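You operate a simulated robot arm through the tools that you are given. There is no shell and no other tool. Be economical: measure what you need, move in short steps, check, and stop when the job is done.

Carry out the task below with a simulated robot arm. There is one attempt and no reset: what you move stays moved.

Task
Grease nipples two, four and six till each fill reads over 1000 mg.
Fine: green push pump; keep each under 1500 mg on the fill display; leave the other nipples alone; spiral head at rest; pump back on the green pad of the nipple shelf. Set down upright: green push pump.

Only the result counts: the job must be done as asked and must still hold three seconds after the hand-in. Knocking over, shifting, dropping, spilling or breaking anything else fails it.

Robot
A 6-joint arm with a two-finger parallel gripper, fixed in place. Base frame: the origin is at the foot of the arm, x ahead of it, y to its left, z up. Lengths are in mm, angles in degrees, forces in N, time in s.
With the tool pointing down near the work surface it reaches from about 100 to 720 mm from the base axis. Its first joint turns from -166.0 to 166.0 degrees. Payload 3.91 kg.
Tool frame: the origin (TCP) lies between the finger pads and is the grasp point; the fingertips stand 30 mm ahead of it; z points along the fingers, y is the line along which they close. The gripper opens to 110 mm. The fingers are 20 mm wide and 10 mm thick; the gripper's body (48 by 112 mm) begins 55 mm behind the TCP.
Orientation is that of the tool frame in the base frame, as a unit quaternion [w, x, y, z]. With the fingers straight down and closing along the base's y, the tool's x points along the base's -x, its y along +y and its z along -z.

Tools
- The arm moves only by the tool arm_command. Its argument "motion" is a list of rows, each a list of 6 numbers: the shift along the base's x, y, z in mm, then the turn, a rotation vector about the base's x, y, z in degrees. In form: [[tx, ty, tz, rx, ry, rz], ...]. A call has 1 to 12 rows; each row is the pose to reach, as a shift and turn from the pose commanded when the call began. "claw" is the gripper command, from -1 (fully open) to 1 (shut), values between in proportion, set as the call begins (left out, the last holds). Each row takes 0.2 s and may step no farther than 50 mm and 8.6 degrees from the row before; otherwise, or with a gripper value out of range, the whole call is refused. Where a pose cannot be reached the arm comes as near as it can. A force on the tool above 40 N (or 10 N above the force at the start of the call, whichever is more), or a blocked arm, ends the call early, and 0.2 s more pass. The fingers move at their own pace (about 45 mm/s each) and stop on an object; they squeeze with about 23 N. The grip force told is the motor's: it shows also when the fingers shut on nothing. Time passes only in rows, and 0.2 s behind the last, so rows that repeat a pose let the fingers close. The reply holds the time, the measured pose of the TCP, the force on the tool along the base axes, the opening and the grip force, in the units named above and with some noise, with the torque about the TCP (base axes, N m) and any sound that the robot's microphone picked up.
- Cameras (640 x 400 px; columns grow to the right, rows downward): "scene" is fixed at [396.4, -509, 1790.7]; the picture's right is [1.00, -0.03, 0.00], its down [-0.02, -0.60, -0.80] and it looks along [0.03, 0.80, -0.60] (base axes); focal length 360 px, centre (320, 200). "wrist" rides on the gripper at [71, 22, -107] in the tool frame; the picture's right is [-0.29, 0.96, 0.00], its down [-0.76, -0.23, -0.61] and it looks along [-0.58, -0.18, 0.79] (tool axes); focal length 243 px, centre (320, 200).
- camera(camera): a new picture of that camera. No time passes.
- move_column(by): slides the trunk up (or, below 0, down) by that many mm; the arm rides with it, the base frame stays. It gives what a move gives, with no picture.
- measure_at(camera, pixels): for up to 12 pixels [column, row] of the newest picture of that camera ("zoom" is the newest enlarged one), the place [x, y, z] in the base frame of the surface seen there, good to about 2 mm, but the place of the scene camera against the robot may be out by one fixed shift of up to 18 mm in any direction. No time passes.
- inspect(camera, box): a new picture of the part [left, top, right, bottom] of that camera's present view, enlarged. No time passes.
- hand_in(): hands the job in; it is judged then, once.

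Go step by step. Measure first, check grasps and placings, and put right what went wrong. The budget is 80 turns and 46 pictures, counting those below and the enlarged ones. Unless the task says otherwise, let go and move clear before handing in, and close with one line.

The tools are called after "Request:" by a JSON object that holds its "fn" and its "kwargs". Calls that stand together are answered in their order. arm_command: Moves the arm, as the interface text tells. Its arguments: {"type":"object","properties":{"motion":{"type":"array","items":{"type":"array","items":{"type":"number"}}},"claw":{"type":"number"}},"required":["motion"]} The other tools are called the same way: move_column (by) slides the trunk up or down; camera (camera) takes a picture; measure_at (camera, pixels) gives the place of the surface under pixels of a picture; inspect (camera, box) takes an enlarged picture of a part of a camera's view; hand_in () hands the job in.

At the start:

```text
time: 0.0
ee_pos: [152.5, 286.4, 1277.2]
ee_rot: [-0.001, -0.001, 1.0, 0.0]
wrist_force: [0.3, -0.1, -0.6]
wrist_torque: [-0.01, 0.01, 0.01]
width: 109.9
grip_force: 0.0
trunk travel left (down, up): [-525.0, 65.0]
```

scene: 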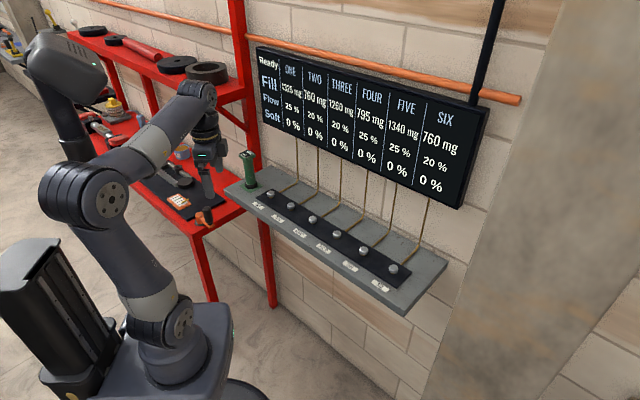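
wrist: 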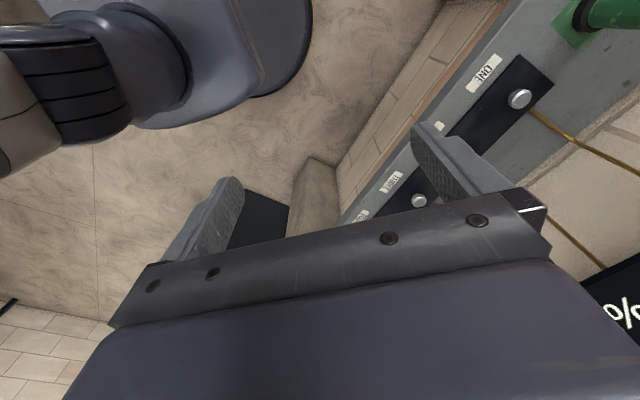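

The scene shows a green pump at about (249,168) on the left end of the shelf, six nipples along the shelf, and a fill display above them. I'll enlarge both areas first.

Request:
{"fn": "inspect", "kwargs": {"camera": "scene", "box": [250, 40, 490, 210]}}

Request:
{"fn": "inspect", "kwargs": {"camera": "scene", "box": [215, 140, 455, 320]}}

```text
2.35 times, centred on (370, 125) of scene
```

zoom: 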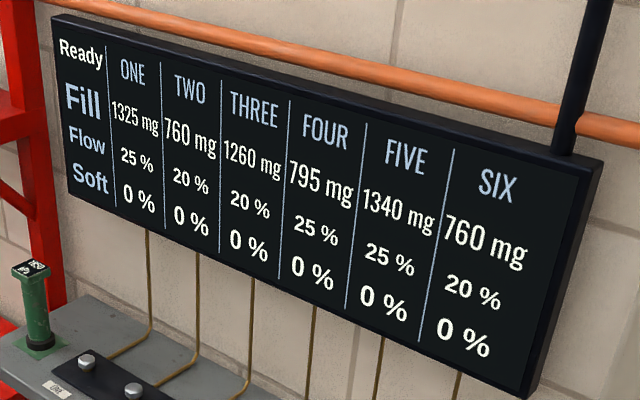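

```text
2.22 times, centred on (335, 230) of scene
```

zoom: 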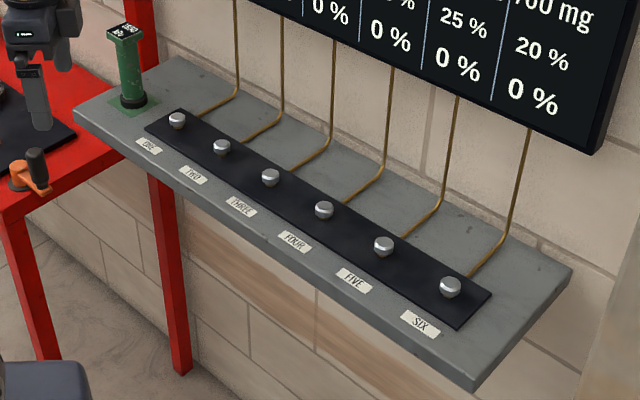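

The display reads TWO 760, FOUR 795 and SIX 760 mg. Next I'll look closely at the pump label and the bench, which may hold the spiral head, and measure positions.

Request:
{"fn": "measure_at", "kwargs": {"camera": "zoom", "pixels": [[125, 31], [133, 98], [177, 117], [222, 144], [270, 174], [324, 207], [384, 243], [451, 283], [115, 108], [155, 105], [75, 112], [470, 385]]}}

Request:
{"fn": "inspect", "kwargs": {"camera": "scene", "box": [225, 140, 285, 200]}}

Request:
{"fn": "inspect", "kwargs": {"camera": "scene", "box": [70, 20, 260, 230]}}

```text
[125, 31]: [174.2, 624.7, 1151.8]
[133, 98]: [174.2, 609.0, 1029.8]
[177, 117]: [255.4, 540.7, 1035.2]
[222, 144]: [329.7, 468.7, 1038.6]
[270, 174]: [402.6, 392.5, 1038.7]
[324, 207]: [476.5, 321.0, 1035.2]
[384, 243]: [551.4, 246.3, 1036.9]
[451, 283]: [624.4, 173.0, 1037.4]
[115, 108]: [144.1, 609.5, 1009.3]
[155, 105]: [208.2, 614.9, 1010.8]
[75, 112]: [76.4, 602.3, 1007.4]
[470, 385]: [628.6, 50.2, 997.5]
```

```text
6.67 times, centred on (255, 170) of scene
```

zoom: 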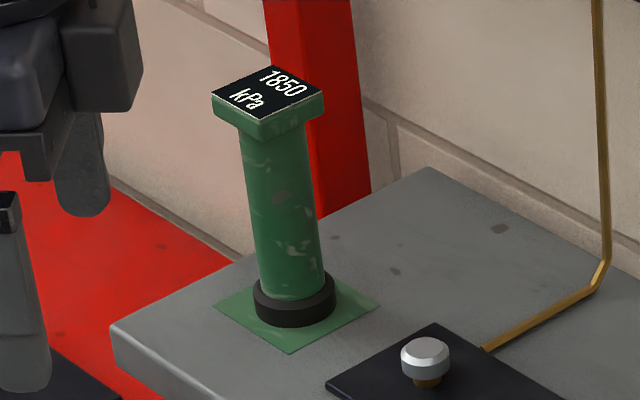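

```text
1.90 times, centred on (165, 125) of scene
```

zoom: 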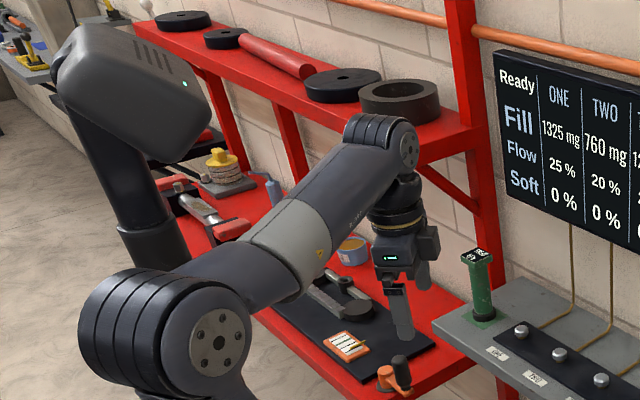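

The pump top shows "1850 kPa". There's a card at about (181,201) and a yellow head at about (112,107) that are worth reading.

Request:
{"fn": "inspect", "kwargs": {"camera": "scene", "box": [165, 188, 213, 218]}}

Request:
{"fn": "inspect", "kwargs": {"camera": "scene", "box": [85, 85, 149, 125]}}

```text
13.33 times, centred on (189, 203) of scene
```

zoom: 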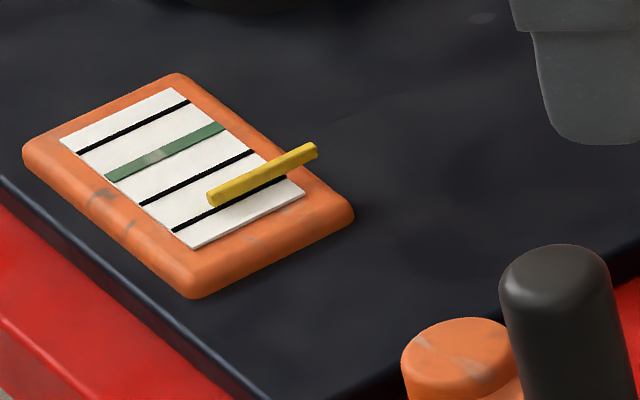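

```text
10.00 times, centred on (117, 105) of scene
```

zoom: 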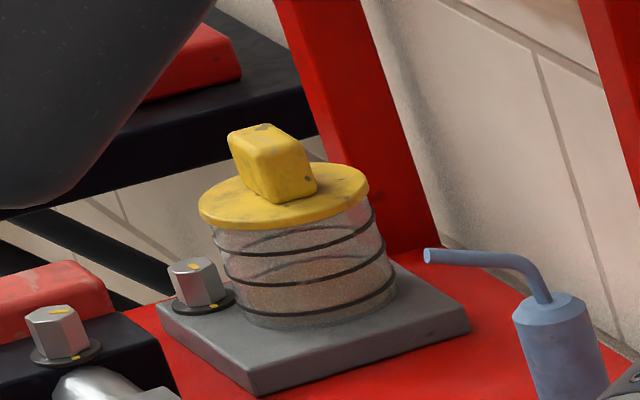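

The yellow coil device is the spiral head and I'll keep away from it. Before moving I'll measure the obstacles: the red upper shelf's front edge and the lower edge of the display.

Request:
{"fn": "measure_at", "kwargs": {"camera": "scene", "pixels": [[243, 96], [222, 103], [165, 75], [236, 30], [262, 110], [460, 205], [485, 110], [258, 50], [262, 190], [210, 72], [420, 245], [245, 130]]}}

```text
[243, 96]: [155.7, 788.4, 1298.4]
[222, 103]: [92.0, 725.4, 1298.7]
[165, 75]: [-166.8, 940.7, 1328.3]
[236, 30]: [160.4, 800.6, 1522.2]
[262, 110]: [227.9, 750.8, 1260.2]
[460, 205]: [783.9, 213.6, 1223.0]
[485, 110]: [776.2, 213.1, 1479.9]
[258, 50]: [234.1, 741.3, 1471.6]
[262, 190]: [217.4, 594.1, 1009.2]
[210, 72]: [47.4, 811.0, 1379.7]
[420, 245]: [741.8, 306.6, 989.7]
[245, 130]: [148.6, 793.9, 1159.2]
```

The display stands about 130 mm behind the nipple row and the red shelf's end is about 130 mm left of the pump, so there is room. I'll turn the tool 45° and move towards the pump at the same height to measure it with the wrist camera.

Request:
{"fn": "arm_command", "kwargs": {"motion": [[-7, 38, 0, 0, 0, 7.5], [-14, 76, 0, 0, 0, 15], [-21, 114, 0, 0, 0, 22.5], [-28, 152, 0, 0, 0, 30], [-35, 190, 0, 0, 0, 37.5], [-35, 228, 0, 0, 0, 45], [-35, 228, 0, 0, 0, 45]], "claw": -1}}

Request:
{"fn": "camera", "kwargs": {"camera": "wrist"}}

```text
time: 1.6
ee_pos: [118.8, 516.1, 1277.6]
ee_rot: [0.0, -0.384, 0.923, 0.0]
wrist_force: [0.1, 0.5, -1.2]
wrist_torque: [0.0, 0.03, -0.01]
width: 109.9
grip_force: 0.1
trunk travel left (down, up): [-525.0, 65.0]
```

```text
37 pictures are left
```

wrist: 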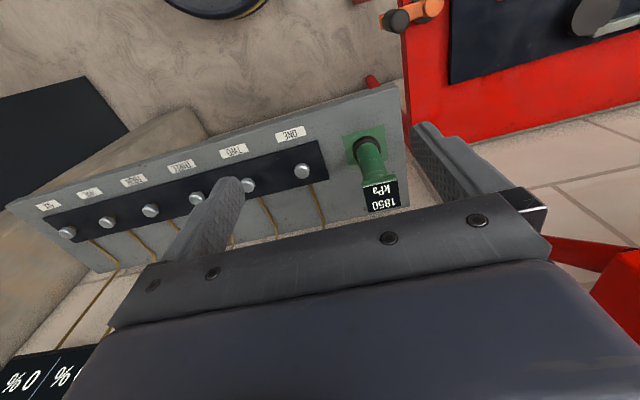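

The wrist view shows the pump cap at (381,192) and the nipples on the left. I'll measure them in this accurate frame.

Request:
{"fn": "measure_at", "kwargs": {"camera": "wrist", "pixels": [[367, 182], [397, 180], [369, 210], [395, 208], [372, 167], [303, 170], [248, 184], [150, 209], [107, 221], [67, 231], [347, 138], [388, 160]]}}

Request:
{"fn": "inspect", "kwargs": {"camera": "wrist", "box": [320, 110, 430, 220]}}

```text
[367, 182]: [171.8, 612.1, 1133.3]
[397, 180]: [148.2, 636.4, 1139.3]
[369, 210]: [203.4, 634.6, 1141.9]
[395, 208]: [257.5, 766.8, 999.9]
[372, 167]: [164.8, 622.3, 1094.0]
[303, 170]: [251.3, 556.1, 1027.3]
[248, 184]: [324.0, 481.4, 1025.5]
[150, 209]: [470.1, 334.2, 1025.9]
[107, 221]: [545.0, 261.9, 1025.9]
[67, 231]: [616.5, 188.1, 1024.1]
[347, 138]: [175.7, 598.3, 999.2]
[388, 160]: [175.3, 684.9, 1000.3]
```

```text
3.64 times, centred on (375, 165) of wrist
```

zoom: 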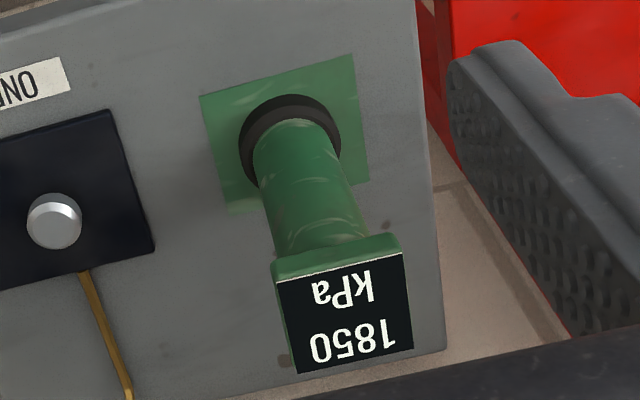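

I'll measure the cap's top corners, the pad's corners and the body sides in this enlarged view.

Request:
{"fn": "measure_at", "kwargs": {"camera": "zoom", "pixels": [[281, 288], [401, 258], [297, 368], [410, 345], [345, 312], [202, 97], [351, 57], [365, 180], [230, 210], [255, 170], [338, 160], [54, 215]]}}

```text
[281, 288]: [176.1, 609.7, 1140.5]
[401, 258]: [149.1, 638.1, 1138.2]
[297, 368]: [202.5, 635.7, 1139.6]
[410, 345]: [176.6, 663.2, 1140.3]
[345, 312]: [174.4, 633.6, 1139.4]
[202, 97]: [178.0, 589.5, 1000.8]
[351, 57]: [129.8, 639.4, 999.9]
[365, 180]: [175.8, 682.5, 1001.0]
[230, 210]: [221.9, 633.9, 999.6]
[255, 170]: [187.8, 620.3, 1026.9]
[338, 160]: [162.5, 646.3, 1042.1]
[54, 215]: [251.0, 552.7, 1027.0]
```

The cap centre is (176,636.5), its top is at z=1139.7, and it is aligned with the 45° tool. The pad centre is the same, the shelf is at z=1000 and the nipple tops are at about 1027. I'll go above the pump.

Request:
{"fn": "arm_command", "kwargs": {"motion": [[19, 40, 0, 0, 0, 0], [38, 80, 0, 0, 0, 0], [57.5, 120.5, 0, 0, 0, 0], [57.5, 120.5, -40, 0, 0, 0], [57.5, 120.5, -80, 0, 0, 0], [57.5, 120.5, -80, 0, 0, 0]]}}

Request:
{"fn": "camera", "kwargs": {"camera": "wrist"}}

```text
time: 3.0
ee_pos: [172.6, 616.4, 1193.0]
ee_rot: [0.001, -0.383, 0.924, 0.002]
wrist_force: [-0.8, -0.8, 0.9]
wrist_torque: [-0.01, -0.02, 0.01]
width: 109.9
grip_force: 0.0
out of reach, approached as far as the arm can: row 1, 2, 3, 4, 5, 6
trunk travel left (down, up): [-525.0, 65.0]
```

```text
35 pictures are left
```

wrist: 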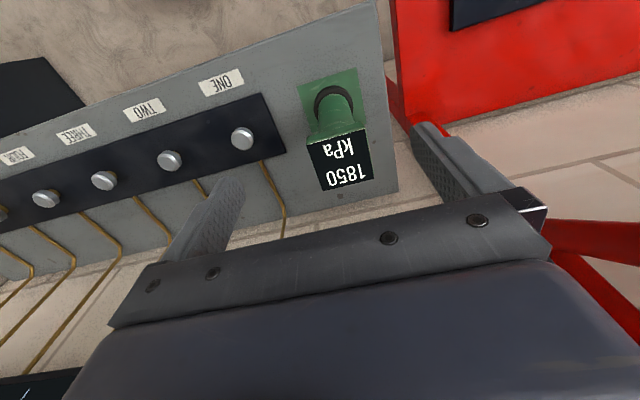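

The arm stopped about 20 mm short, with all rows out of reach, so I need to know whether to raise or lower the trunk. I'll look at where the shoulder is.

Request:
{"fn": "camera", "kwargs": {"camera": "scene"}}

```text
34 pictures are left
```

scene: 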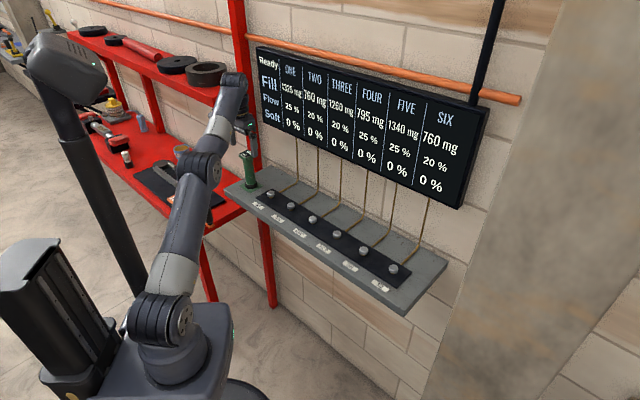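

Request:
{"fn": "measure_at", "kwargs": {"camera": "scene", "pixels": [[183, 318], [215, 168], [240, 90], [160, 350], [195, 345], [225, 375]]}}

```text
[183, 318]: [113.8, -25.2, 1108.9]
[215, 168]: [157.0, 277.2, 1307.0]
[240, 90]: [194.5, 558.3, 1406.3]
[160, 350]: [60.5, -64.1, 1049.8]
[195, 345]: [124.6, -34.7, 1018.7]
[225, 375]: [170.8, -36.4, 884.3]
```

The shoulder is at about z=1100 and the wrist at about 1400, so raising the trunk will extend the reach. I'll raise it fully.

Request:
{"fn": "move_column", "kwargs": {"by": 65}}

Request:
{"fn": "arm_command", "kwargs": {"motion": [[0, 0, 0, 0, 0, 0]]}}

```text
time: 4.0
ee_pos: [171.8, 616.2, 1257.5]
ee_rot: [0.0, -0.383, 0.924, 0.001]
wrist_force: [0.7, 0.7, -0.3]
wrist_torque: [0.01, -0.03, 0.0]
width: 109.9
grip_force: 0.0
trunk travel left (down, up): [-590.0, 0.0]
```

```text
time: 4.4
ee_pos: [172.3, 614.7, 1257.9]
ee_rot: [0.001, -0.383, 0.924, 0.002]
wrist_force: [-0.3, -0.3, 0.2]
wrist_torque: [0.0, 0.05, 0.03]
width: 110.0
grip_force: 0.1
trunk travel left (down, up): [-590.0, 0.0]
```

The pose is stable at z=1258. Next I'll go down to about 1185, with the fingertips above the cap, and onto the pump axis.

Request:
{"fn": "arm_command", "kwargs": {"motion": [[0, 0, -40, 0, 0, 0], [0, 0, -75, 0, 0, 0], [3.7, 21.5, -75, 0, 0, 0], [3.7, 21.5, -75, 0, 0, 0]]}}

Request:
{"fn": "camera", "kwargs": {"camera": "wrist"}}

```text
time: 5.4
ee_pos: [176.6, 636.2, 1184.1]
ee_rot: [0.001, -0.384, 0.923, 0.001]
wrist_force: [0.5, -0.5, 0.0]
wrist_torque: [-0.03, 0.04, -0.01]
width: 110.3
grip_force: 0.0
trunk travel left (down, up): [-590.0, 0.0]
```

```text
33 pictures are left
```

wrist: 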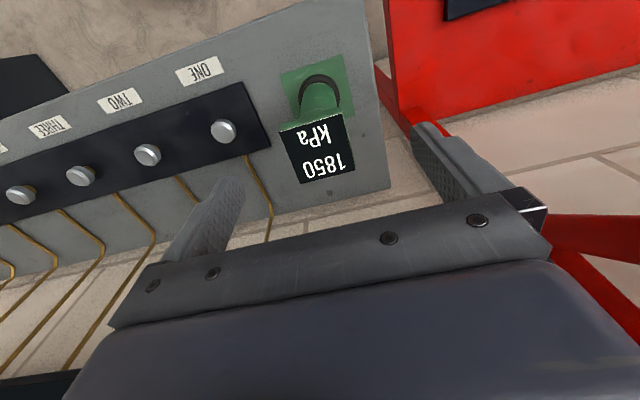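

The arm reached the target above the pump. I'll check the cap and nipple positions from here before descending.

Request:
{"fn": "measure_at", "kwargs": {"camera": "wrist", "pixels": [[281, 131], [342, 116], [302, 181], [353, 168], [318, 148], [222, 129], [147, 153], [21, 193], [80, 173]]}}

```text
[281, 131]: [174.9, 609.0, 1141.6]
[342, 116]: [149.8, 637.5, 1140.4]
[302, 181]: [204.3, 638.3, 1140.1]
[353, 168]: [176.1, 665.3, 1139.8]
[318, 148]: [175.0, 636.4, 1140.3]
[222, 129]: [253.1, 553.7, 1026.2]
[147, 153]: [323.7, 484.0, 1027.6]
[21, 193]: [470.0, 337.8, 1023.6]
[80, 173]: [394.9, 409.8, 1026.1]
```

The cap centre (176,637) is confirmed under the TCP. I'll descend to z≈1092 and then close.

Request:
{"fn": "arm_command", "kwargs": {"motion": [[0, 0.5, -35, 0, 0, 0], [0, 0.5, -65, 0, 0, 0], [0, 0.5, -92, 0, 0, 0], [0, 0.5, -92, 0, 0, 0]]}}

Request:
{"fn": "arm_command", "kwargs": {"motion": [[0, 0, 0, 0, 0, 0], [0, 0, 0, 0, 0, 0], [0, 0, 0, 0, 0, 0], [0, 0, 0, 0, 0, 0], [0, 0, 0, 0, 0, 0], [0, 0, 0, 0, 0, 0]], "claw": 1}}

Request:
{"fn": "camera", "kwargs": {"camera": "scene"}}

```text
time: 6.4
ee_pos: [175.7, 638.2, 1091.4]
ee_rot: [0.001, -0.383, 0.924, 0.003]
wrist_force: [0.2, 0.0, -0.1]
wrist_torque: [-0.01, 0.01, 0.01]
width: 110.1
grip_force: 0.1
trunk travel left (down, up): [-590.0, 0.0]
```

```text
time: 7.8
ee_pos: [174.6, 637.0, 1090.0]
ee_rot: [0.0, -0.384, 0.924, 0.001]
wrist_force: [1.1, 0.1, 1.5]
wrist_torque: [-0.01, -0.02, -0.03]
width: 43.8
grip_force: 22.4
trunk travel left (down, up): [-590.0, 0.0]
```

```text
32 pictures are left
```

scene: 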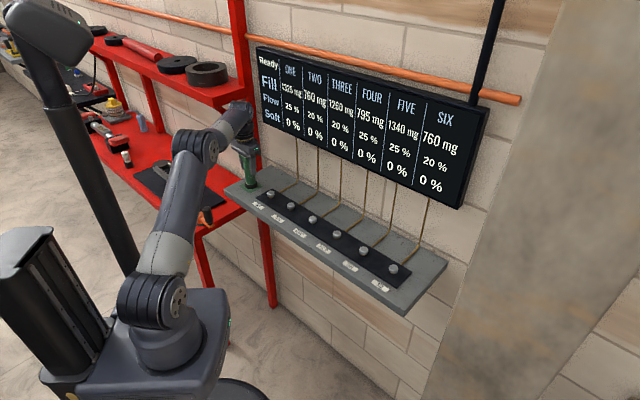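

The grip shows 43.8 mm at 22.4 N. I'll lift the pump straight up 60 mm and check the grasp.

Request:
{"fn": "arm_command", "kwargs": {"motion": [[0, 0, 20, 0, 0, 0], [0, 0, 45, 0, 0, 0], [0, 0, 70, 0, 0, 0], [0, 0, 70, 0, 0, 0]]}}

Request:
{"fn": "camera", "kwargs": {"camera": "wrist"}}

```text
time: 8.8
ee_pos: [175.9, 638.0, 1160.4]
ee_rot: [0.001, -0.383, 0.924, 0.002]
wrist_force: [-0.3, -0.4, -4.7]
wrist_torque: [-0.01, 0.01, 0.02]
width: 43.7
grip_force: 22.5
trunk travel left (down, up): [-590.0, 0.0]
```

```text
31 pictures are left
```

wrist: 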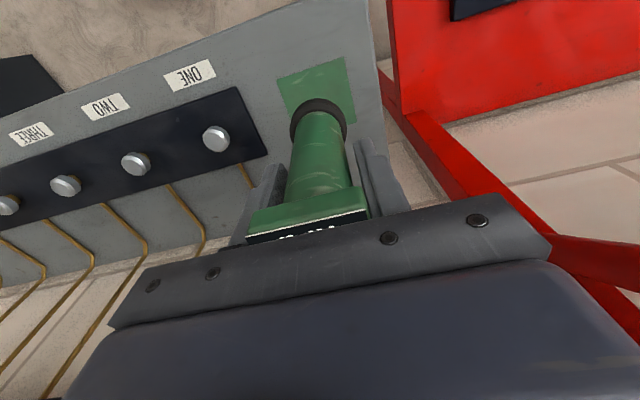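

The pump is held upright and clear, weighing about 4.7 N. I'll carry it over nipple two and re-measure there.

Request:
{"fn": "arm_command", "kwargs": {"motion": [[30, -31, 0, 0, 0, 0], [60, -62, 0, 0, 0, 0], [90, -93, 0, 0, 0, 0], [120, -124, 0, 0, 0, 0], [148, -155, 0, 0, 0, 0], [148, -155, 0, 0, 0, 0], [148, -155, 0, 0, 0, 0]]}}

Request:
{"fn": "camera", "kwargs": {"camera": "wrist"}}

Request:
{"fn": "inspect", "kwargs": {"camera": "scene", "box": [230, 120, 350, 260]}}

```text
time: 10.4
ee_pos: [324.3, 482.2, 1161.6]
ee_rot: [0.002, -0.384, 0.923, 0.001]
wrist_force: [-0.6, 0.3, -4.5]
wrist_torque: [-0.02, 0.0, 0.01]
width: 43.9
grip_force: 23.3
trunk travel left (down, up): [-590.0, 0.0]
```

```text
30 pictures are left
```

wrist: 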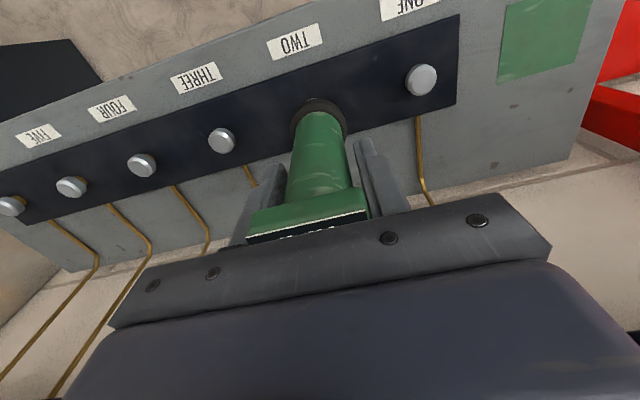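

```text
2.86 times, centred on (290, 190) of scene
```

zoom: 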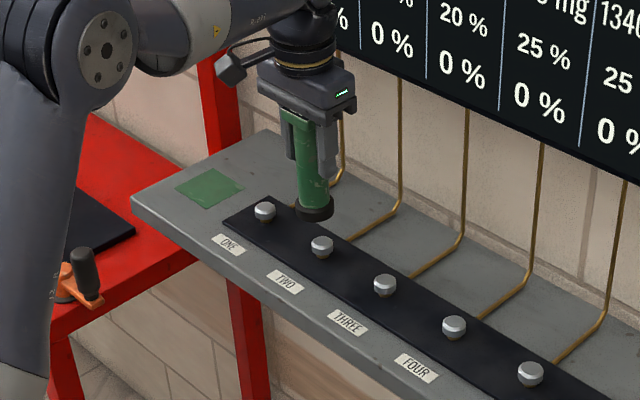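

I'll pin the nipple row down from this view using ONE (421,80), THREE (221,141), FOUR (141,165), FIVE (71,187) and SIX (11,206).

Request:
{"fn": "measure_at", "kwargs": {"camera": "wrist", "pixels": [[421, 78], [221, 139], [141, 164], [71, 186], [11, 205], [303, 125], [342, 120], [350, 213], [250, 235]]}}

Request:
{"fn": "measure_at", "kwargs": {"camera": "zoom", "pixels": [[265, 208], [322, 243], [385, 282], [454, 323], [318, 200], [315, 217], [300, 210], [332, 208]]}}

```text
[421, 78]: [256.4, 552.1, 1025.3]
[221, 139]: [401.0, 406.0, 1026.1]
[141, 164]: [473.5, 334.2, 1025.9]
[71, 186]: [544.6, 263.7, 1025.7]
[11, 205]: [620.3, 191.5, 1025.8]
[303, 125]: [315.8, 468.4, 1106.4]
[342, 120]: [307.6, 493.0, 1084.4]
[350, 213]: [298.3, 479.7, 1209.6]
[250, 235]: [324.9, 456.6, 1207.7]
```

```text
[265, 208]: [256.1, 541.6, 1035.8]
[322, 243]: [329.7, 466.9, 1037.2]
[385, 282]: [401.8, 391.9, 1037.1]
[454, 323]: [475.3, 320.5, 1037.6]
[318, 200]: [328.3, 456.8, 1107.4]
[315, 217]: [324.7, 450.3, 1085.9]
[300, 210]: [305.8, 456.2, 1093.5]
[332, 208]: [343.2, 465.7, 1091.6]
```

The row fit gives TWO ≈ (325.2,481.7), FOUR ≈ (472,335) and SIX ≈ (618,189), with tops at 1026; the pump bottom is at about 1070. I'll centre it and descend to just above nipple two.

Request:
{"fn": "arm_command", "kwargs": {"motion": [[0.9, -0.5, -15, 0, 0, 0], [0.9, -0.5, -28, 0, 0, 0], [0.9, -0.5, -36, 0, 0, 0], [0.9, -0.5, -40, 0, 0, 0], [0.9, -0.5, -40, 0, 0, 0]]}}

Request:
{"fn": "inspect", "kwargs": {"camera": "scene", "box": [250, 150, 330, 240]}}

```text
time: 11.6
ee_pos: [324.7, 483.0, 1121.6]
ee_rot: [0.001, -0.384, 0.923, 0.001]
wrist_force: [-0.3, 0.9, -3.9]
wrist_torque: [0.03, 0.01, 0.0]
width: 43.7
grip_force: 22.4
trunk travel left (down, up): [-590.0, 0.0]
```

```text
4.44 times, centred on (290, 195) of scene
```

zoom: 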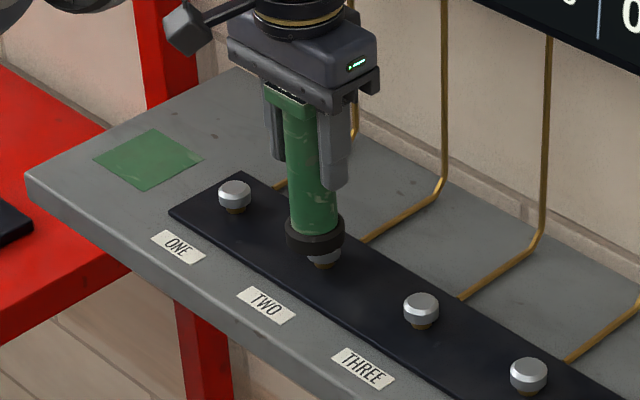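

The bottom is a few mm above nipple two, and the nipple at (323,257) looks slightly right of the pump axis. I'll zoom in to check the alignment.

Request:
{"fn": "inspect", "kwargs": {"camera": "scene", "box": [278, 190, 318, 215]}}

```text
16.00 times, centred on (298, 202) of scene
```

zoom: 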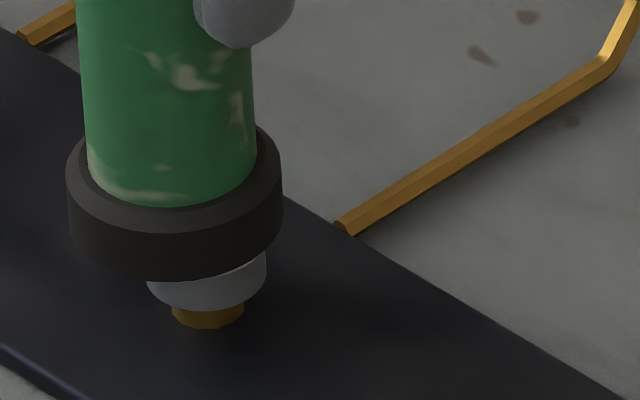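

The nipple stem centre (208,315) sits about 28 enlarged px right of the ring axis (177), which is roughly 6 mm in +x. I'll measure both directly to get a consistent offset.

Request:
{"fn": "measure_at", "kwargs": {"camera": "zoom", "pixels": [[177, 240], [68, 200], [282, 200], [207, 295], [208, 316], [149, 285], [265, 275], [173, 195], [100, 100], [240, 100], [166, 100]]}}

Request:
{"fn": "inspect", "kwargs": {"camera": "wrist", "box": [240, 60, 400, 160]}}

```text
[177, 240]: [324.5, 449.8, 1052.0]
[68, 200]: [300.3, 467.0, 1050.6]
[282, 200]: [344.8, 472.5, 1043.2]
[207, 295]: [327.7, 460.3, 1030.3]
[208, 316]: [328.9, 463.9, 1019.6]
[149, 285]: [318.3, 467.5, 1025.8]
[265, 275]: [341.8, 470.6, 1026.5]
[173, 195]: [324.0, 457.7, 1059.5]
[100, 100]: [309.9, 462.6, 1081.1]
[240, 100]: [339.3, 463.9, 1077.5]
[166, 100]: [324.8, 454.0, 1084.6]
```

```text
4.00 times, centred on (320, 110) of wrist
```

zoom: 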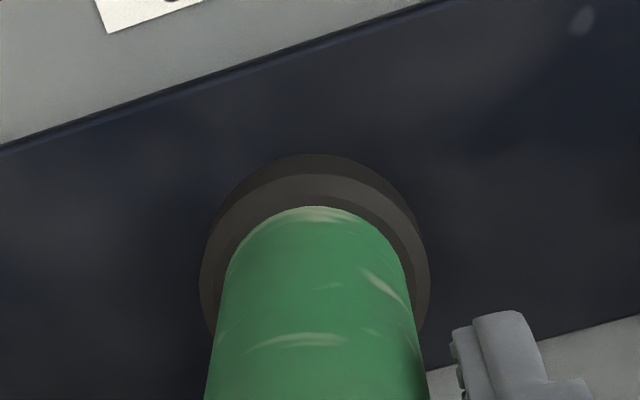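

In scene coordinates the nipple's x-centre is 330 against 323.5 for the ring, and y is about equal. To check the across-row position I'll measure both edges of the dark plate.

Request:
{"fn": "measure_at", "kwargs": {"camera": "zoom", "pixels": [[20, 146], [200, 88], [300, 53], [560, 346], [460, 375], [600, 334]]}}

```text
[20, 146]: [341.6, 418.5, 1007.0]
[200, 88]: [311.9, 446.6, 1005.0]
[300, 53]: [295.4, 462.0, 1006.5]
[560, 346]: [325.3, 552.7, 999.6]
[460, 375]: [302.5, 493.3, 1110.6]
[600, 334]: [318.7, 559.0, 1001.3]
```

The plate spans x+y ≈ 758 to 872, so the nipple line is near x+y ≈ 814 and my earlier centres were biased towards the camera. TWO is at about (330.5,482.8), so I'll shift +5.6 mm in x and check again.

Request:
{"fn": "arm_command", "kwargs": {"motion": [[5.6, 0.2, 0, 0, 0, 0], [5.6, 0.2, 0, 0, 0, 0]]}}

Request:
{"fn": "inspect", "kwargs": {"camera": "scene", "box": [278, 190, 318, 215]}}

```text
time: 12.2
ee_pos: [330.4, 482.2, 1121.6]
ee_rot: [0.001, -0.383, 0.924, 0.002]
wrist_force: [-0.5, 0.0, -3.5]
wrist_torque: [-0.01, 0.01, 0.0]
width: 43.6
grip_force: 22.1
trunk travel left (down, up): [-590.0, 0.0]
```

```text
16.00 times, centred on (298, 202) of scene
```

zoom: 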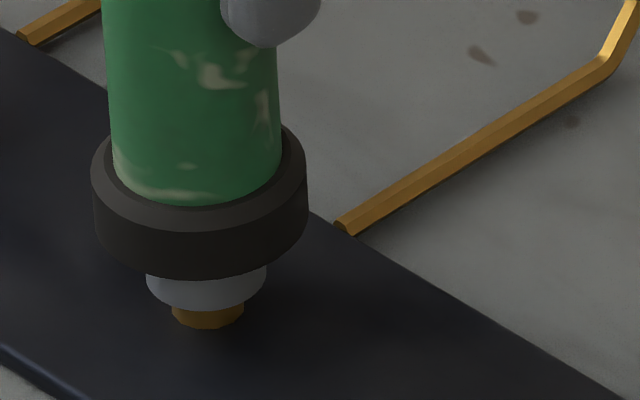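

It is now well centred in x (ring 200, nipple 207). I'll descend gently in 1 mm rows and watch the force and display.

Request:
{"fn": "arm_command", "kwargs": {"motion": [[0.4, 0, -1.5, 0, 0, 0], [0.4, 0, -3, 0, 0, 0], [0.4, 0, -4, 0, 0, 0], [0.4, 0, -5, 0, 0, 0], [0.4, 0, -6, 0, 0, 0]]}}

Request:
{"fn": "inspect", "kwargs": {"camera": "scene", "box": [250, 40, 490, 210]}}

```text
time: 13.4
ee_pos: [331.3, 481.6, 1114.7]
ee_rot: [0.002, -0.384, 0.924, 0.002]
wrist_force: [0.3, -0.7, -1.9]
wrist_torque: [-0.01, -0.05, -0.01]
width: 43.8
grip_force: 22.9
trunk travel left (down, up): [-590.0, 0.0]
```

```text
2.35 times, centred on (370, 125) of scene
```

zoom: 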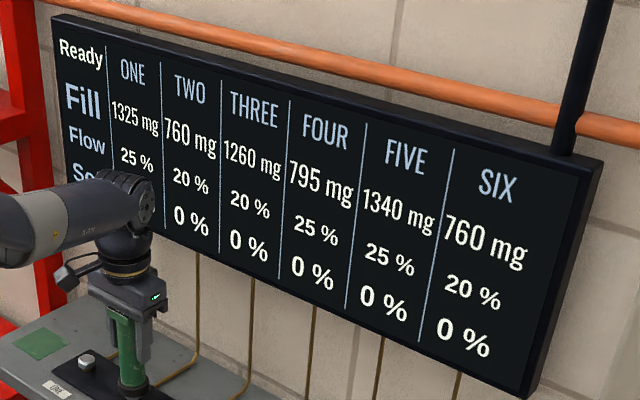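

The force eased from about −4 N to −1.9 N, so contact is starting and the fill is unchanged. I'll press a little further in small steps.

Request:
{"fn": "arm_command", "kwargs": {"motion": [[0, 0, -1, 0, 0, 0], [0, 0, -2, 0, 0, 0], [0, 0, -3, 0, 0, 0]]}}

Request:
{"fn": "inspect", "kwargs": {"camera": "scene", "box": [250, 40, 490, 210]}}

```text
time: 14.2
ee_pos: [332.0, 482.5, 1111.4]
ee_rot: [0.001, -0.384, 0.923, 0.002]
wrist_force: [0.7, -1.1, 0.5]
wrist_torque: [-0.06, -0.02, -0.02]
width: 43.8
grip_force: 23.5
trunk travel left (down, up): [-590.0, 0.0]
```

```text
2.35 times, centred on (370, 125) of scene
```

zoom: 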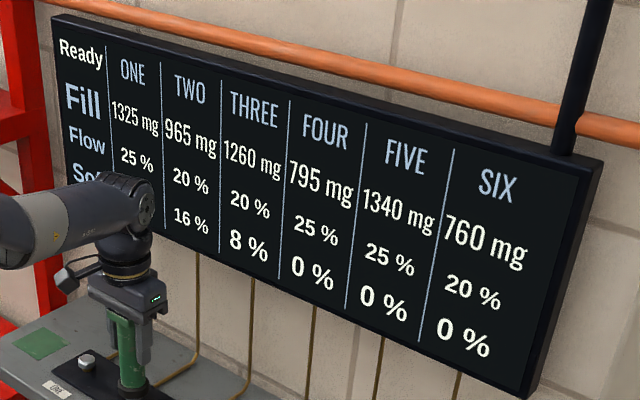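

TWO went from 760 to 965 mg and is probably still flowing while pressed. One short hold should take it past 1000.

Request:
{"fn": "arm_command", "kwargs": {"motion": [[0, 0, 0, 0, 0, 0]]}}

Request:
{"fn": "inspect", "kwargs": {"camera": "scene", "box": [250, 40, 490, 210]}}

```text
time: 14.6
ee_pos: [331.4, 483.2, 1111.0]
ee_rot: [0.001, -0.384, 0.923, 0.001]
wrist_force: [0.4, -1.2, -0.6]
wrist_torque: [-0.03, -0.02, -0.02]
width: 43.7
grip_force: 22.9
trunk travel left (down, up): [-590.0, 0.0]
```

```text
2.35 times, centred on (370, 125) of scene
```

zoom: 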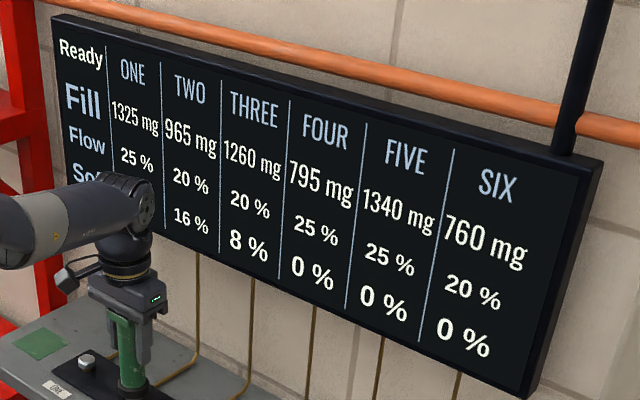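

The fill held at 965, so it isn't time-based; it goes by depth or by stroke. I'll press 1 mm more and see.

Request:
{"fn": "arm_command", "kwargs": {"motion": [[0, 0, -1, 0, 0, 0]]}}

Request:
{"fn": "inspect", "kwargs": {"camera": "scene", "box": [250, 40, 490, 210]}}

```text
time: 15.0
ee_pos: [330.6, 482.3, 1111.3]
ee_rot: [0.002, -0.384, 0.923, 0.003]
wrist_force: [0.9, -1.2, 0.5]
wrist_torque: [-0.03, -0.13, 0.04]
width: 43.7
grip_force: 23.5
trunk travel left (down, up): [-590.0, 0.0]
```

```text
2.35 times, centred on (370, 125) of scene
```

zoom: 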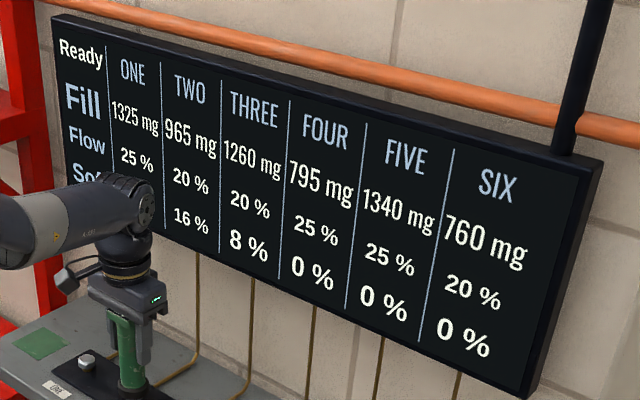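

There was no change, so each push gives one dose. I'll lift 8 mm off and push once more.

Request:
{"fn": "arm_command", "kwargs": {"motion": [[0, 0, 3, 0, 0, 0], [0, 0, 6, 0, 0, 0], [0, 0, 9, 0, 0, 0], [0, 0, 9, 0, 0, 0]]}}

Request:
{"fn": "inspect", "kwargs": {"camera": "scene", "box": [250, 40, 490, 210]}}

```text
time: 16.0
ee_pos: [330.3, 482.9, 1119.7]
ee_rot: [0.002, -0.383, 0.924, 0.001]
wrist_force: [0.0, -0.6, -3.7]
wrist_torque: [0.02, 0.01, 0.01]
width: 43.9
grip_force: 23.0
trunk travel left (down, up): [-590.0, 0.0]
```

```text
2.35 times, centred on (370, 125) of scene
```

zoom: 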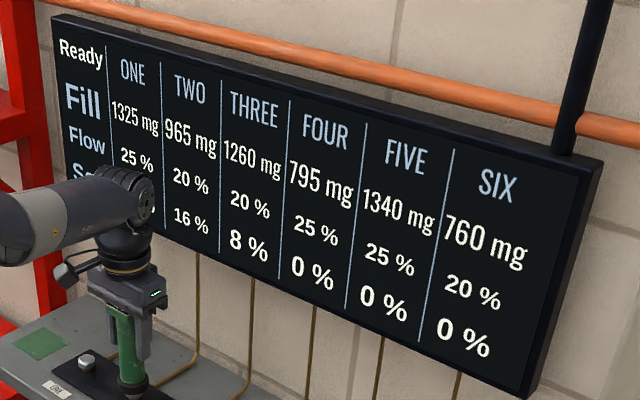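

TWO still reads 965 with the pump lifted clear. I'll push again with the same motion.

Request:
{"fn": "arm_command", "kwargs": {"motion": [[0, 0, -3, 0, 0, 0], [0, 0, -5, 0, 0, 0], [0, 0, -6, 0, 0, 0], [0, 0, -7, 0, 0, 0], [0, 0, -8, 0, 0, 0]]}}

Request:
{"fn": "inspect", "kwargs": {"camera": "scene", "box": [250, 40, 490, 210]}}

```text
time: 17.2
ee_pos: [329.7, 483.6, 1112.1]
ee_rot: [0.001, -0.384, 0.923, 0.002]
wrist_force: [0.3, 0.1, 0.6]
wrist_torque: [0.12, -0.02, 0.02]
width: 43.9
grip_force: 22.4
trunk travel left (down, up): [-590.0, 0.0]
```

```text
2.35 times, centred on (370, 125) of scene
```

zoom: 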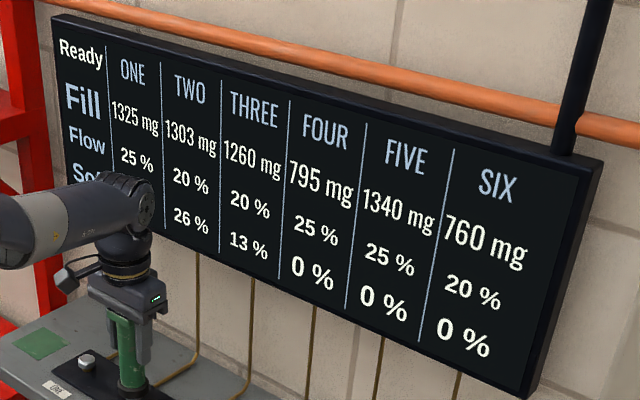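

TWO is at 1303 mg and done. I'll lift off and carry the pump to FOUR at a shift of about (+146.8,−146.8).

Request:
{"fn": "arm_command", "kwargs": {"motion": [[0, 0, 5, 0, 0, 0], [0, 0, 25, 0, 0, 0], [0, 0, 48, 0, 0, 0], [30, -30, 48, 0, 0, 0], [60, -60, 48, 0, 0, 0], [90, -90, 48, 0, 0, 0], [120, -120, 48, 0, 0, 0], [146.8, -146.8, 48, 0, 0, 0], [146.8, -146.8, 30, 0, 0, 0], [146.8, -146.8, 12, 0, 0, 0], [146.8, -146.8, 9, 0, 0, 0], [146.8, -146.8, 9, 0, 0, 0]]}}

Request:
{"fn": "inspect", "kwargs": {"camera": "scene", "box": [316, 217, 356, 242]}}

Request:
{"fn": "inspect", "kwargs": {"camera": "scene", "box": [250, 40, 490, 210]}}

```text
time: 19.8
ee_pos: [476.9, 333.7, 1120.6]
ee_rot: [0.0, -0.383, 0.924, 0.003]
wrist_force: [-0.5, 0.0, -4.4]
wrist_torque: [0.0, 0.01, -0.01]
width: 43.8
grip_force: 23.2
trunk travel left (down, up): [-590.0, 0.0]
```

```text
16.00 times, centred on (336, 230) of scene
```

zoom: 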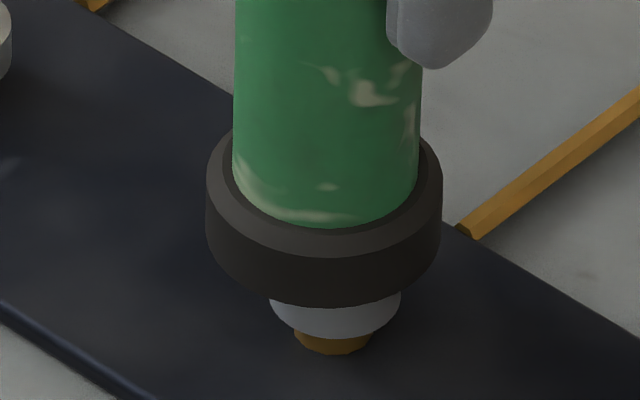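

```text
2.35 times, centred on (370, 125) of scene
```

zoom: 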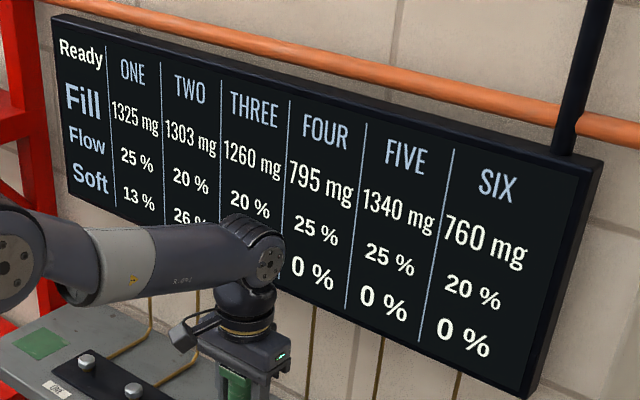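

FOUR sits 11 enlarged px right of the ring axis, about 2 mm. I'll correct by (+1.8,+0.5) and push once.

Request:
{"fn": "arm_command", "kwargs": {"motion": [[1.8, 0.5, 0, 0, 0, 0], [1.8, 0.5, -3, 0, 0, 0], [1.8, 0.5, -5, 0, 0, 0], [1.8, 0.5, -6, 0, 0, 0], [1.8, 0.5, -7, 0, 0, 0], [1.8, 0.5, -8, 0, 0, 0], [1.8, 0.5, -9, 0, 0, 0]]}}

Request:
{"fn": "inspect", "kwargs": {"camera": "scene", "box": [250, 40, 490, 210]}}

```text
time: 21.4
ee_pos: [479.6, 336.3, 1112.0]
ee_rot: [0.002, -0.383, 0.924, 0.003]
wrist_force: [0.1, -0.7, -0.1]
wrist_torque: [0.01, 0.03, 0.04]
width: 44.0
grip_force: 22.8
trunk travel left (down, up): [-590.0, 0.0]
```

```text
2.35 times, centred on (370, 125) of scene
```

zoom: 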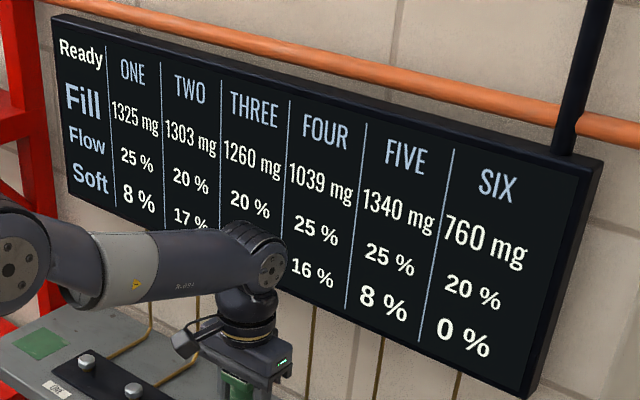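

FOUR reads 1039 mg and is done. I'll lift and go to SIX with the same shift.

Request:
{"fn": "arm_command", "kwargs": {"motion": [[0, 0, 5, 0, 0, 0], [0, 0, 25, 0, 0, 0], [0, 0, 48, 0, 0, 0], [30, -30, 48, 0, 0, 0], [60, -60, 48, 0, 0, 0], [90, -90, 48, 0, 0, 0], [120, -120, 48, 0, 0, 0], [146.8, -146.8, 48, 0, 0, 0], [146.8, -146.8, 30, 0, 0, 0], [146.8, -146.8, 12, 0, 0, 0], [146.8, -146.8, 9, 0, 0, 0], [146.8, -146.8, 9, 0, 0, 0]]}}

Request:
{"fn": "inspect", "kwargs": {"camera": "scene", "box": [372, 250, 420, 280]}}

Request:
{"fn": "inspect", "kwargs": {"camera": "scene", "box": [250, 40, 490, 210]}}

```text
time: 24.0
ee_pos: [626.1, 189.6, 1121.5]
ee_rot: [0.001, -0.384, 0.923, 0.002]
wrist_force: [0.1, 0.4, -4.0]
wrist_torque: [-0.05, 0.0, 0.02]
width: 43.7
grip_force: 23.3
trunk travel left (down, up): [-590.0, 0.0]
```

```text
13.33 times, centred on (396, 265) of scene
```

zoom: 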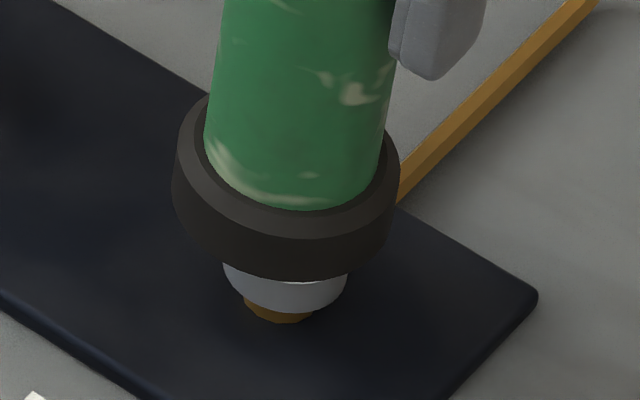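

```text
2.35 times, centred on (370, 125) of scene
```

zoom: 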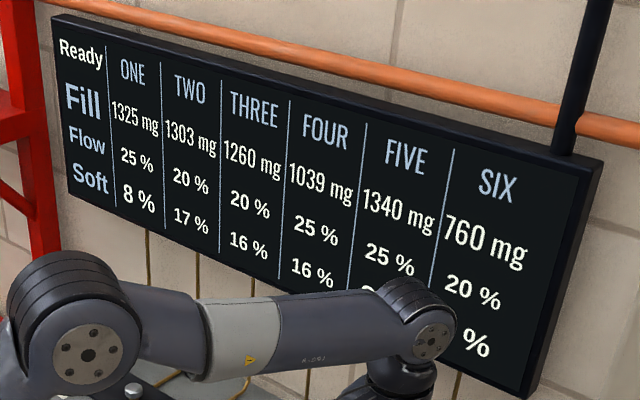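

SIX is aligned within about 2 mm. I'll nudge +1.2 mm in x and push once.

Request:
{"fn": "arm_command", "kwargs": {"motion": [[1.2, 0, 0, 0, 0, 0], [1.2, 0, -3, 0, 0, 0], [1.2, 0, -5, 0, 0, 0], [1.2, 0, -6, 0, 0, 0], [1.2, 0, -7, 0, 0, 0], [1.2, 0, -8, 0, 0, 0], [1.2, 0, -9, 0, 0, 0]]}}

Request:
{"fn": "inspect", "kwargs": {"camera": "scene", "box": [250, 40, 490, 210]}}

```text
time: 25.6
ee_pos: [627.7, 189.2, 1112.6]
ee_rot: [0.001, -0.384, 0.923, 0.003]
wrist_force: [1.6, 0.9, -0.8]
wrist_torque: [0.07, -0.09, 0.05]
width: 43.7
grip_force: 23.2
trunk travel left (down, up): [-590.0, 0.0]
```

```text
2.35 times, centred on (370, 125) of scene
```

zoom: 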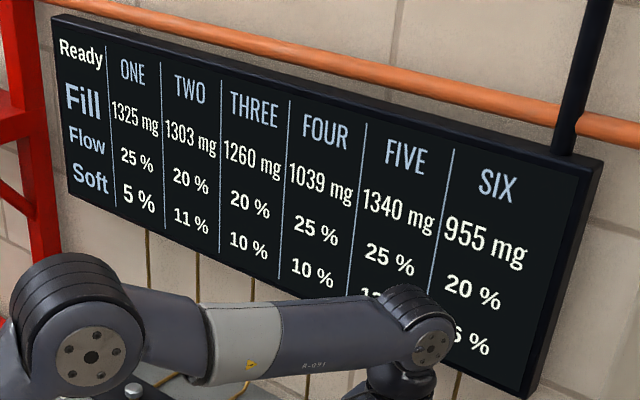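

SIX is at 955 mg and needs one more push. The neighbours' fills are unchanged. I'll lift off 9 mm and press again.

Request:
{"fn": "arm_command", "kwargs": {"motion": [[0, 0, 4, 0, 0, 0], [0, 0, 9, 0, 0, 0], [0, 0, 9, 0, 0, 0], [0, 0, 9, 0, 0, 0], [0, 0, 6, 0, 0, 0], [0, 0, 4, 0, 0, 0], [0, 0, 3, 0, 0, 0], [0, 0, 2, 0, 0, 0], [0, 0, 1, 0, 0, 0], [0, 0, 0, 0, 0, 0]]}}

Request:
{"fn": "inspect", "kwargs": {"camera": "scene", "box": [250, 40, 490, 210]}}

```text
time: 27.8
ee_pos: [627.7, 189.3, 1112.6]
ee_rot: [0.002, -0.383, 0.924, 0.002]
wrist_force: [0.9, -1.2, -0.4]
wrist_torque: [-0.07, -0.02, 0.03]
width: 43.8
grip_force: 22.3
trunk travel left (down, up): [-590.0, 0.0]
```

```text
2.35 times, centred on (370, 125) of scene
```

zoom: 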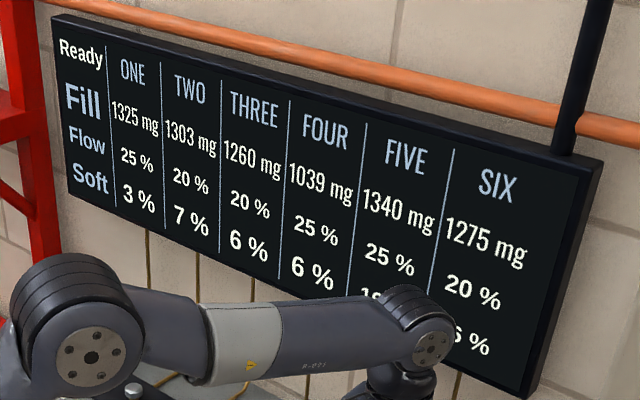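

SIX reads 1275 mg, so all three are done. I'll lift and carry the pump back along the shelf.

Request:
{"fn": "arm_command", "kwargs": {"motion": [[0, 0, 8, 0, 0, 0], [0, 0, 30, 0, 0, 0], [0, 0, 50, 0, 0, 0], [-25, 25, 52, 0, 0, 0], [-55, 55, 52, 0, 0, 0], [-85, 85, 52, 0, 0, 0], [-115, 115, 52, 0, 0, 0], [-145, 145, 52, 0, 0, 0], [-175, 175, 52, 0, 0, 0], [-205, 205, 52, 0, 0, 0], [-235, 235, 52, 0, 0, 0], [-255, 255, 52, 0, 0, 0]]}}

Request:
{"fn": "arm_command", "kwargs": {"motion": [[-25, 25, 0, 0, 0, 0], [-55, 55, 0, 0, 0, 0], [-85, 85, 0, 0, 0, 0], [-115, 114, 0, 0, 0, 0], [-145, 143, 0, 0, 0, 0], [-172, 169, 0, 0, 0, 0], [-196.5, 193, 0, 0, 0, 0], [-196.5, 193, 0, 0, 0, 0]]}}

Request:
{"fn": "camera", "kwargs": {"camera": "wrist"}}

```text
time: 30.4
ee_pos: [372.3, 444.4, 1165.2]
ee_rot: [0.001, -0.384, 0.923, 0.002]
wrist_force: [-0.5, -0.9, -4.7]
wrist_torque: [-0.01, 0.03, -0.03]
width: 43.8
grip_force: 23.0
trunk travel left (down, up): [-590.0, 0.0]
```

```text
time: 32.2
ee_pos: [176.4, 637.8, 1163.4]
ee_rot: [0.001, -0.383, 0.924, 0.001]
wrist_force: [0.1, 0.4, -3.9]
wrist_torque: [-0.02, -0.02, 0.02]
width: 43.9
grip_force: 23.1
trunk travel left (down, up): [-590.0, 0.0]
```

```text
11 pictures are left
```

wrist: 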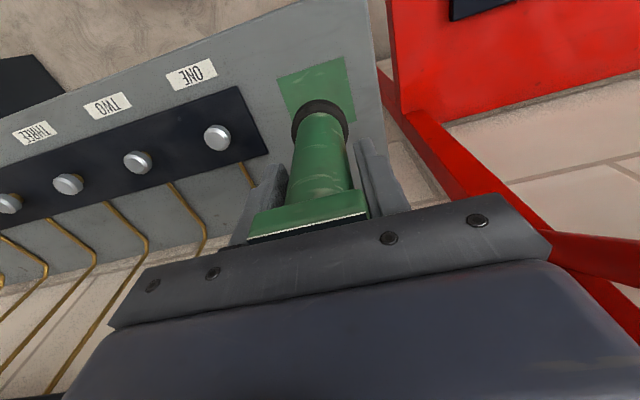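

The view matches the original lift view and the pad is directly below. I'll lower to just above the pad and then finish in small steps.

Request:
{"fn": "arm_command", "kwargs": {"motion": [[0, -0.3, -25, 0, 0, 0], [0, -0.3, -50, 0, 0, 0], [0, -0.3, -66, 0, 0, 0], [0, -0.3, -70, 0, 0, 0], [0, -0.3, -70, 0, 0, 0]]}}

Request:
{"fn": "arm_command", "kwargs": {"motion": [[0, 0, -1, 0, 0, 0], [0, 0, -2, 0, 0, 0], [0, 0, -2, 0, 0, 0]]}}

Request:
{"fn": "inspect", "kwargs": {"camera": "scene", "box": [225, 160, 273, 205]}}

```text
time: 33.4
ee_pos: [176.6, 637.4, 1093.8]
ee_rot: [0.002, -0.383, 0.924, 0.001]
wrist_force: [0.3, 0.3, -3.1]
wrist_torque: [-0.03, 0.03, 0.0]
width: 43.9
grip_force: 23.7
trunk travel left (down, up): [-590.0, 0.0]
```

```text
time: 34.2
ee_pos: [176.6, 637.0, 1091.1]
ee_rot: [0.002, -0.384, 0.924, 0.002]
wrist_force: [-0.1, -0.1, -4.6]
wrist_torque: [-0.02, 0.0, 0.0]
width: 43.8
grip_force: 23.2
trunk travel left (down, up): [-590.0, 0.0]
```

```text
8.89 times, centred on (249, 182) of scene
```

zoom: 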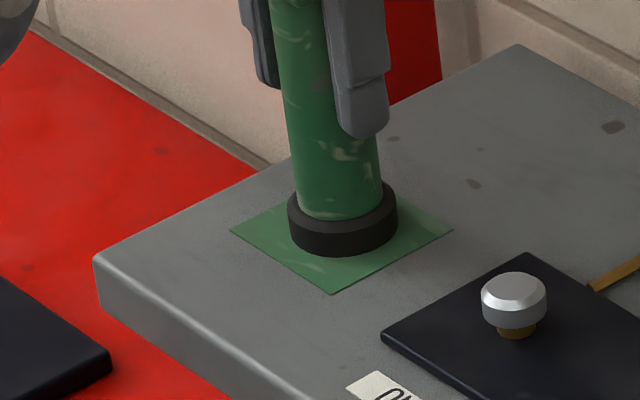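

Still −4.6 N, so the pump is hanging a hair above the pad and centred on it. I'll step down until the weight transfers.

Request:
{"fn": "arm_command", "kwargs": {"motion": [[0, 0, -0.7, 0, 0, 0], [0, 0, -1.4, 0, 0, 0], [0, 0, -1.4, 0, 0, 0]]}}

```text
time: 35.0
ee_pos: [176.6, 637.0, 1092.3]
ee_rot: [0.001, -0.383, 0.924, 0.002]
wrist_force: [1.6, 0.2, 2.2]
wrist_torque: [0.08, -0.06, -0.06]
width: 43.8
grip_force: 23.0
trunk travel left (down, up): [-590.0, 0.0]
```

The force has gone to +2.2 N, so the pump is standing on the pad. I'll open the gripper and then rise.

Request:
{"fn": "arm_command", "kwargs": {"motion": [[0, 0, 0, 0, 0, 0], [0, 0, 0, 0, 0, 0], [0, 0, 0, 0, 0, 0], [0, 0, 0, 0, 0, 0], [0, 0, 0, 0, 0, 0]], "claw": -1}}

Request:
{"fn": "arm_command", "kwargs": {"motion": [[0, 0, 15, 0, 0, 0], [0, 0, 45, 0, 0, 0], [0, 0, 80, 0, 0, 0], [0, 0, 95, 0, 0, 0], [-10, -40, 100, 0, 0, 0], [-20, -80, 100, 0, 0, 0], [-30, -120, 100, 0, 0, 0], [-30, -120, 100, 0, 0, 0]]}}

Request:
{"fn": "inspect", "kwargs": {"camera": "scene", "box": [220, 140, 275, 205]}}

Request:
{"fn": "inspect", "kwargs": {"camera": "scene", "box": [250, 40, 490, 210]}}

```text
time: 36.2
ee_pos: [175.4, 636.8, 1090.0]
ee_rot: [0.001, -0.383, 0.924, 0.002]
wrist_force: [-0.5, 0.0, -0.3]
wrist_torque: [0.0, 0.03, 0.01]
width: 109.8
grip_force: 0.0
trunk travel left (down, up): [-590.0, 0.0]
```

```text
time: 38.0
ee_pos: [144.4, 516.2, 1190.5]
ee_rot: [0.002, -0.383, 0.924, 0.003]
wrist_force: [1.0, -0.3, -0.5]
wrist_torque: [0.02, 0.01, 0.02]
width: 110.3
grip_force: 0.0
trunk travel left (down, up): [-590.0, 0.0]
```

```text
6.15 times, centred on (248, 172) of scene
```

zoom: 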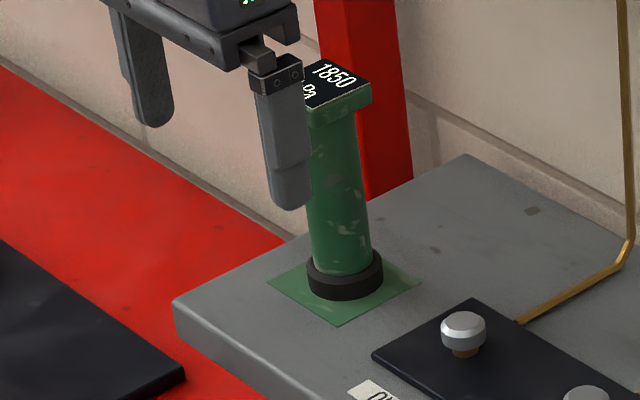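

```text
2.35 times, centred on (370, 125) of scene
```

zoom: 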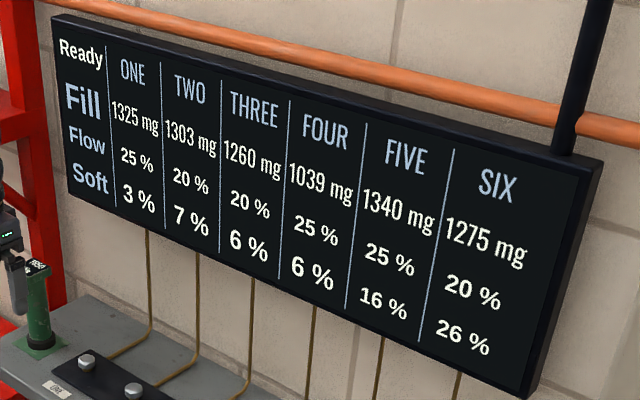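

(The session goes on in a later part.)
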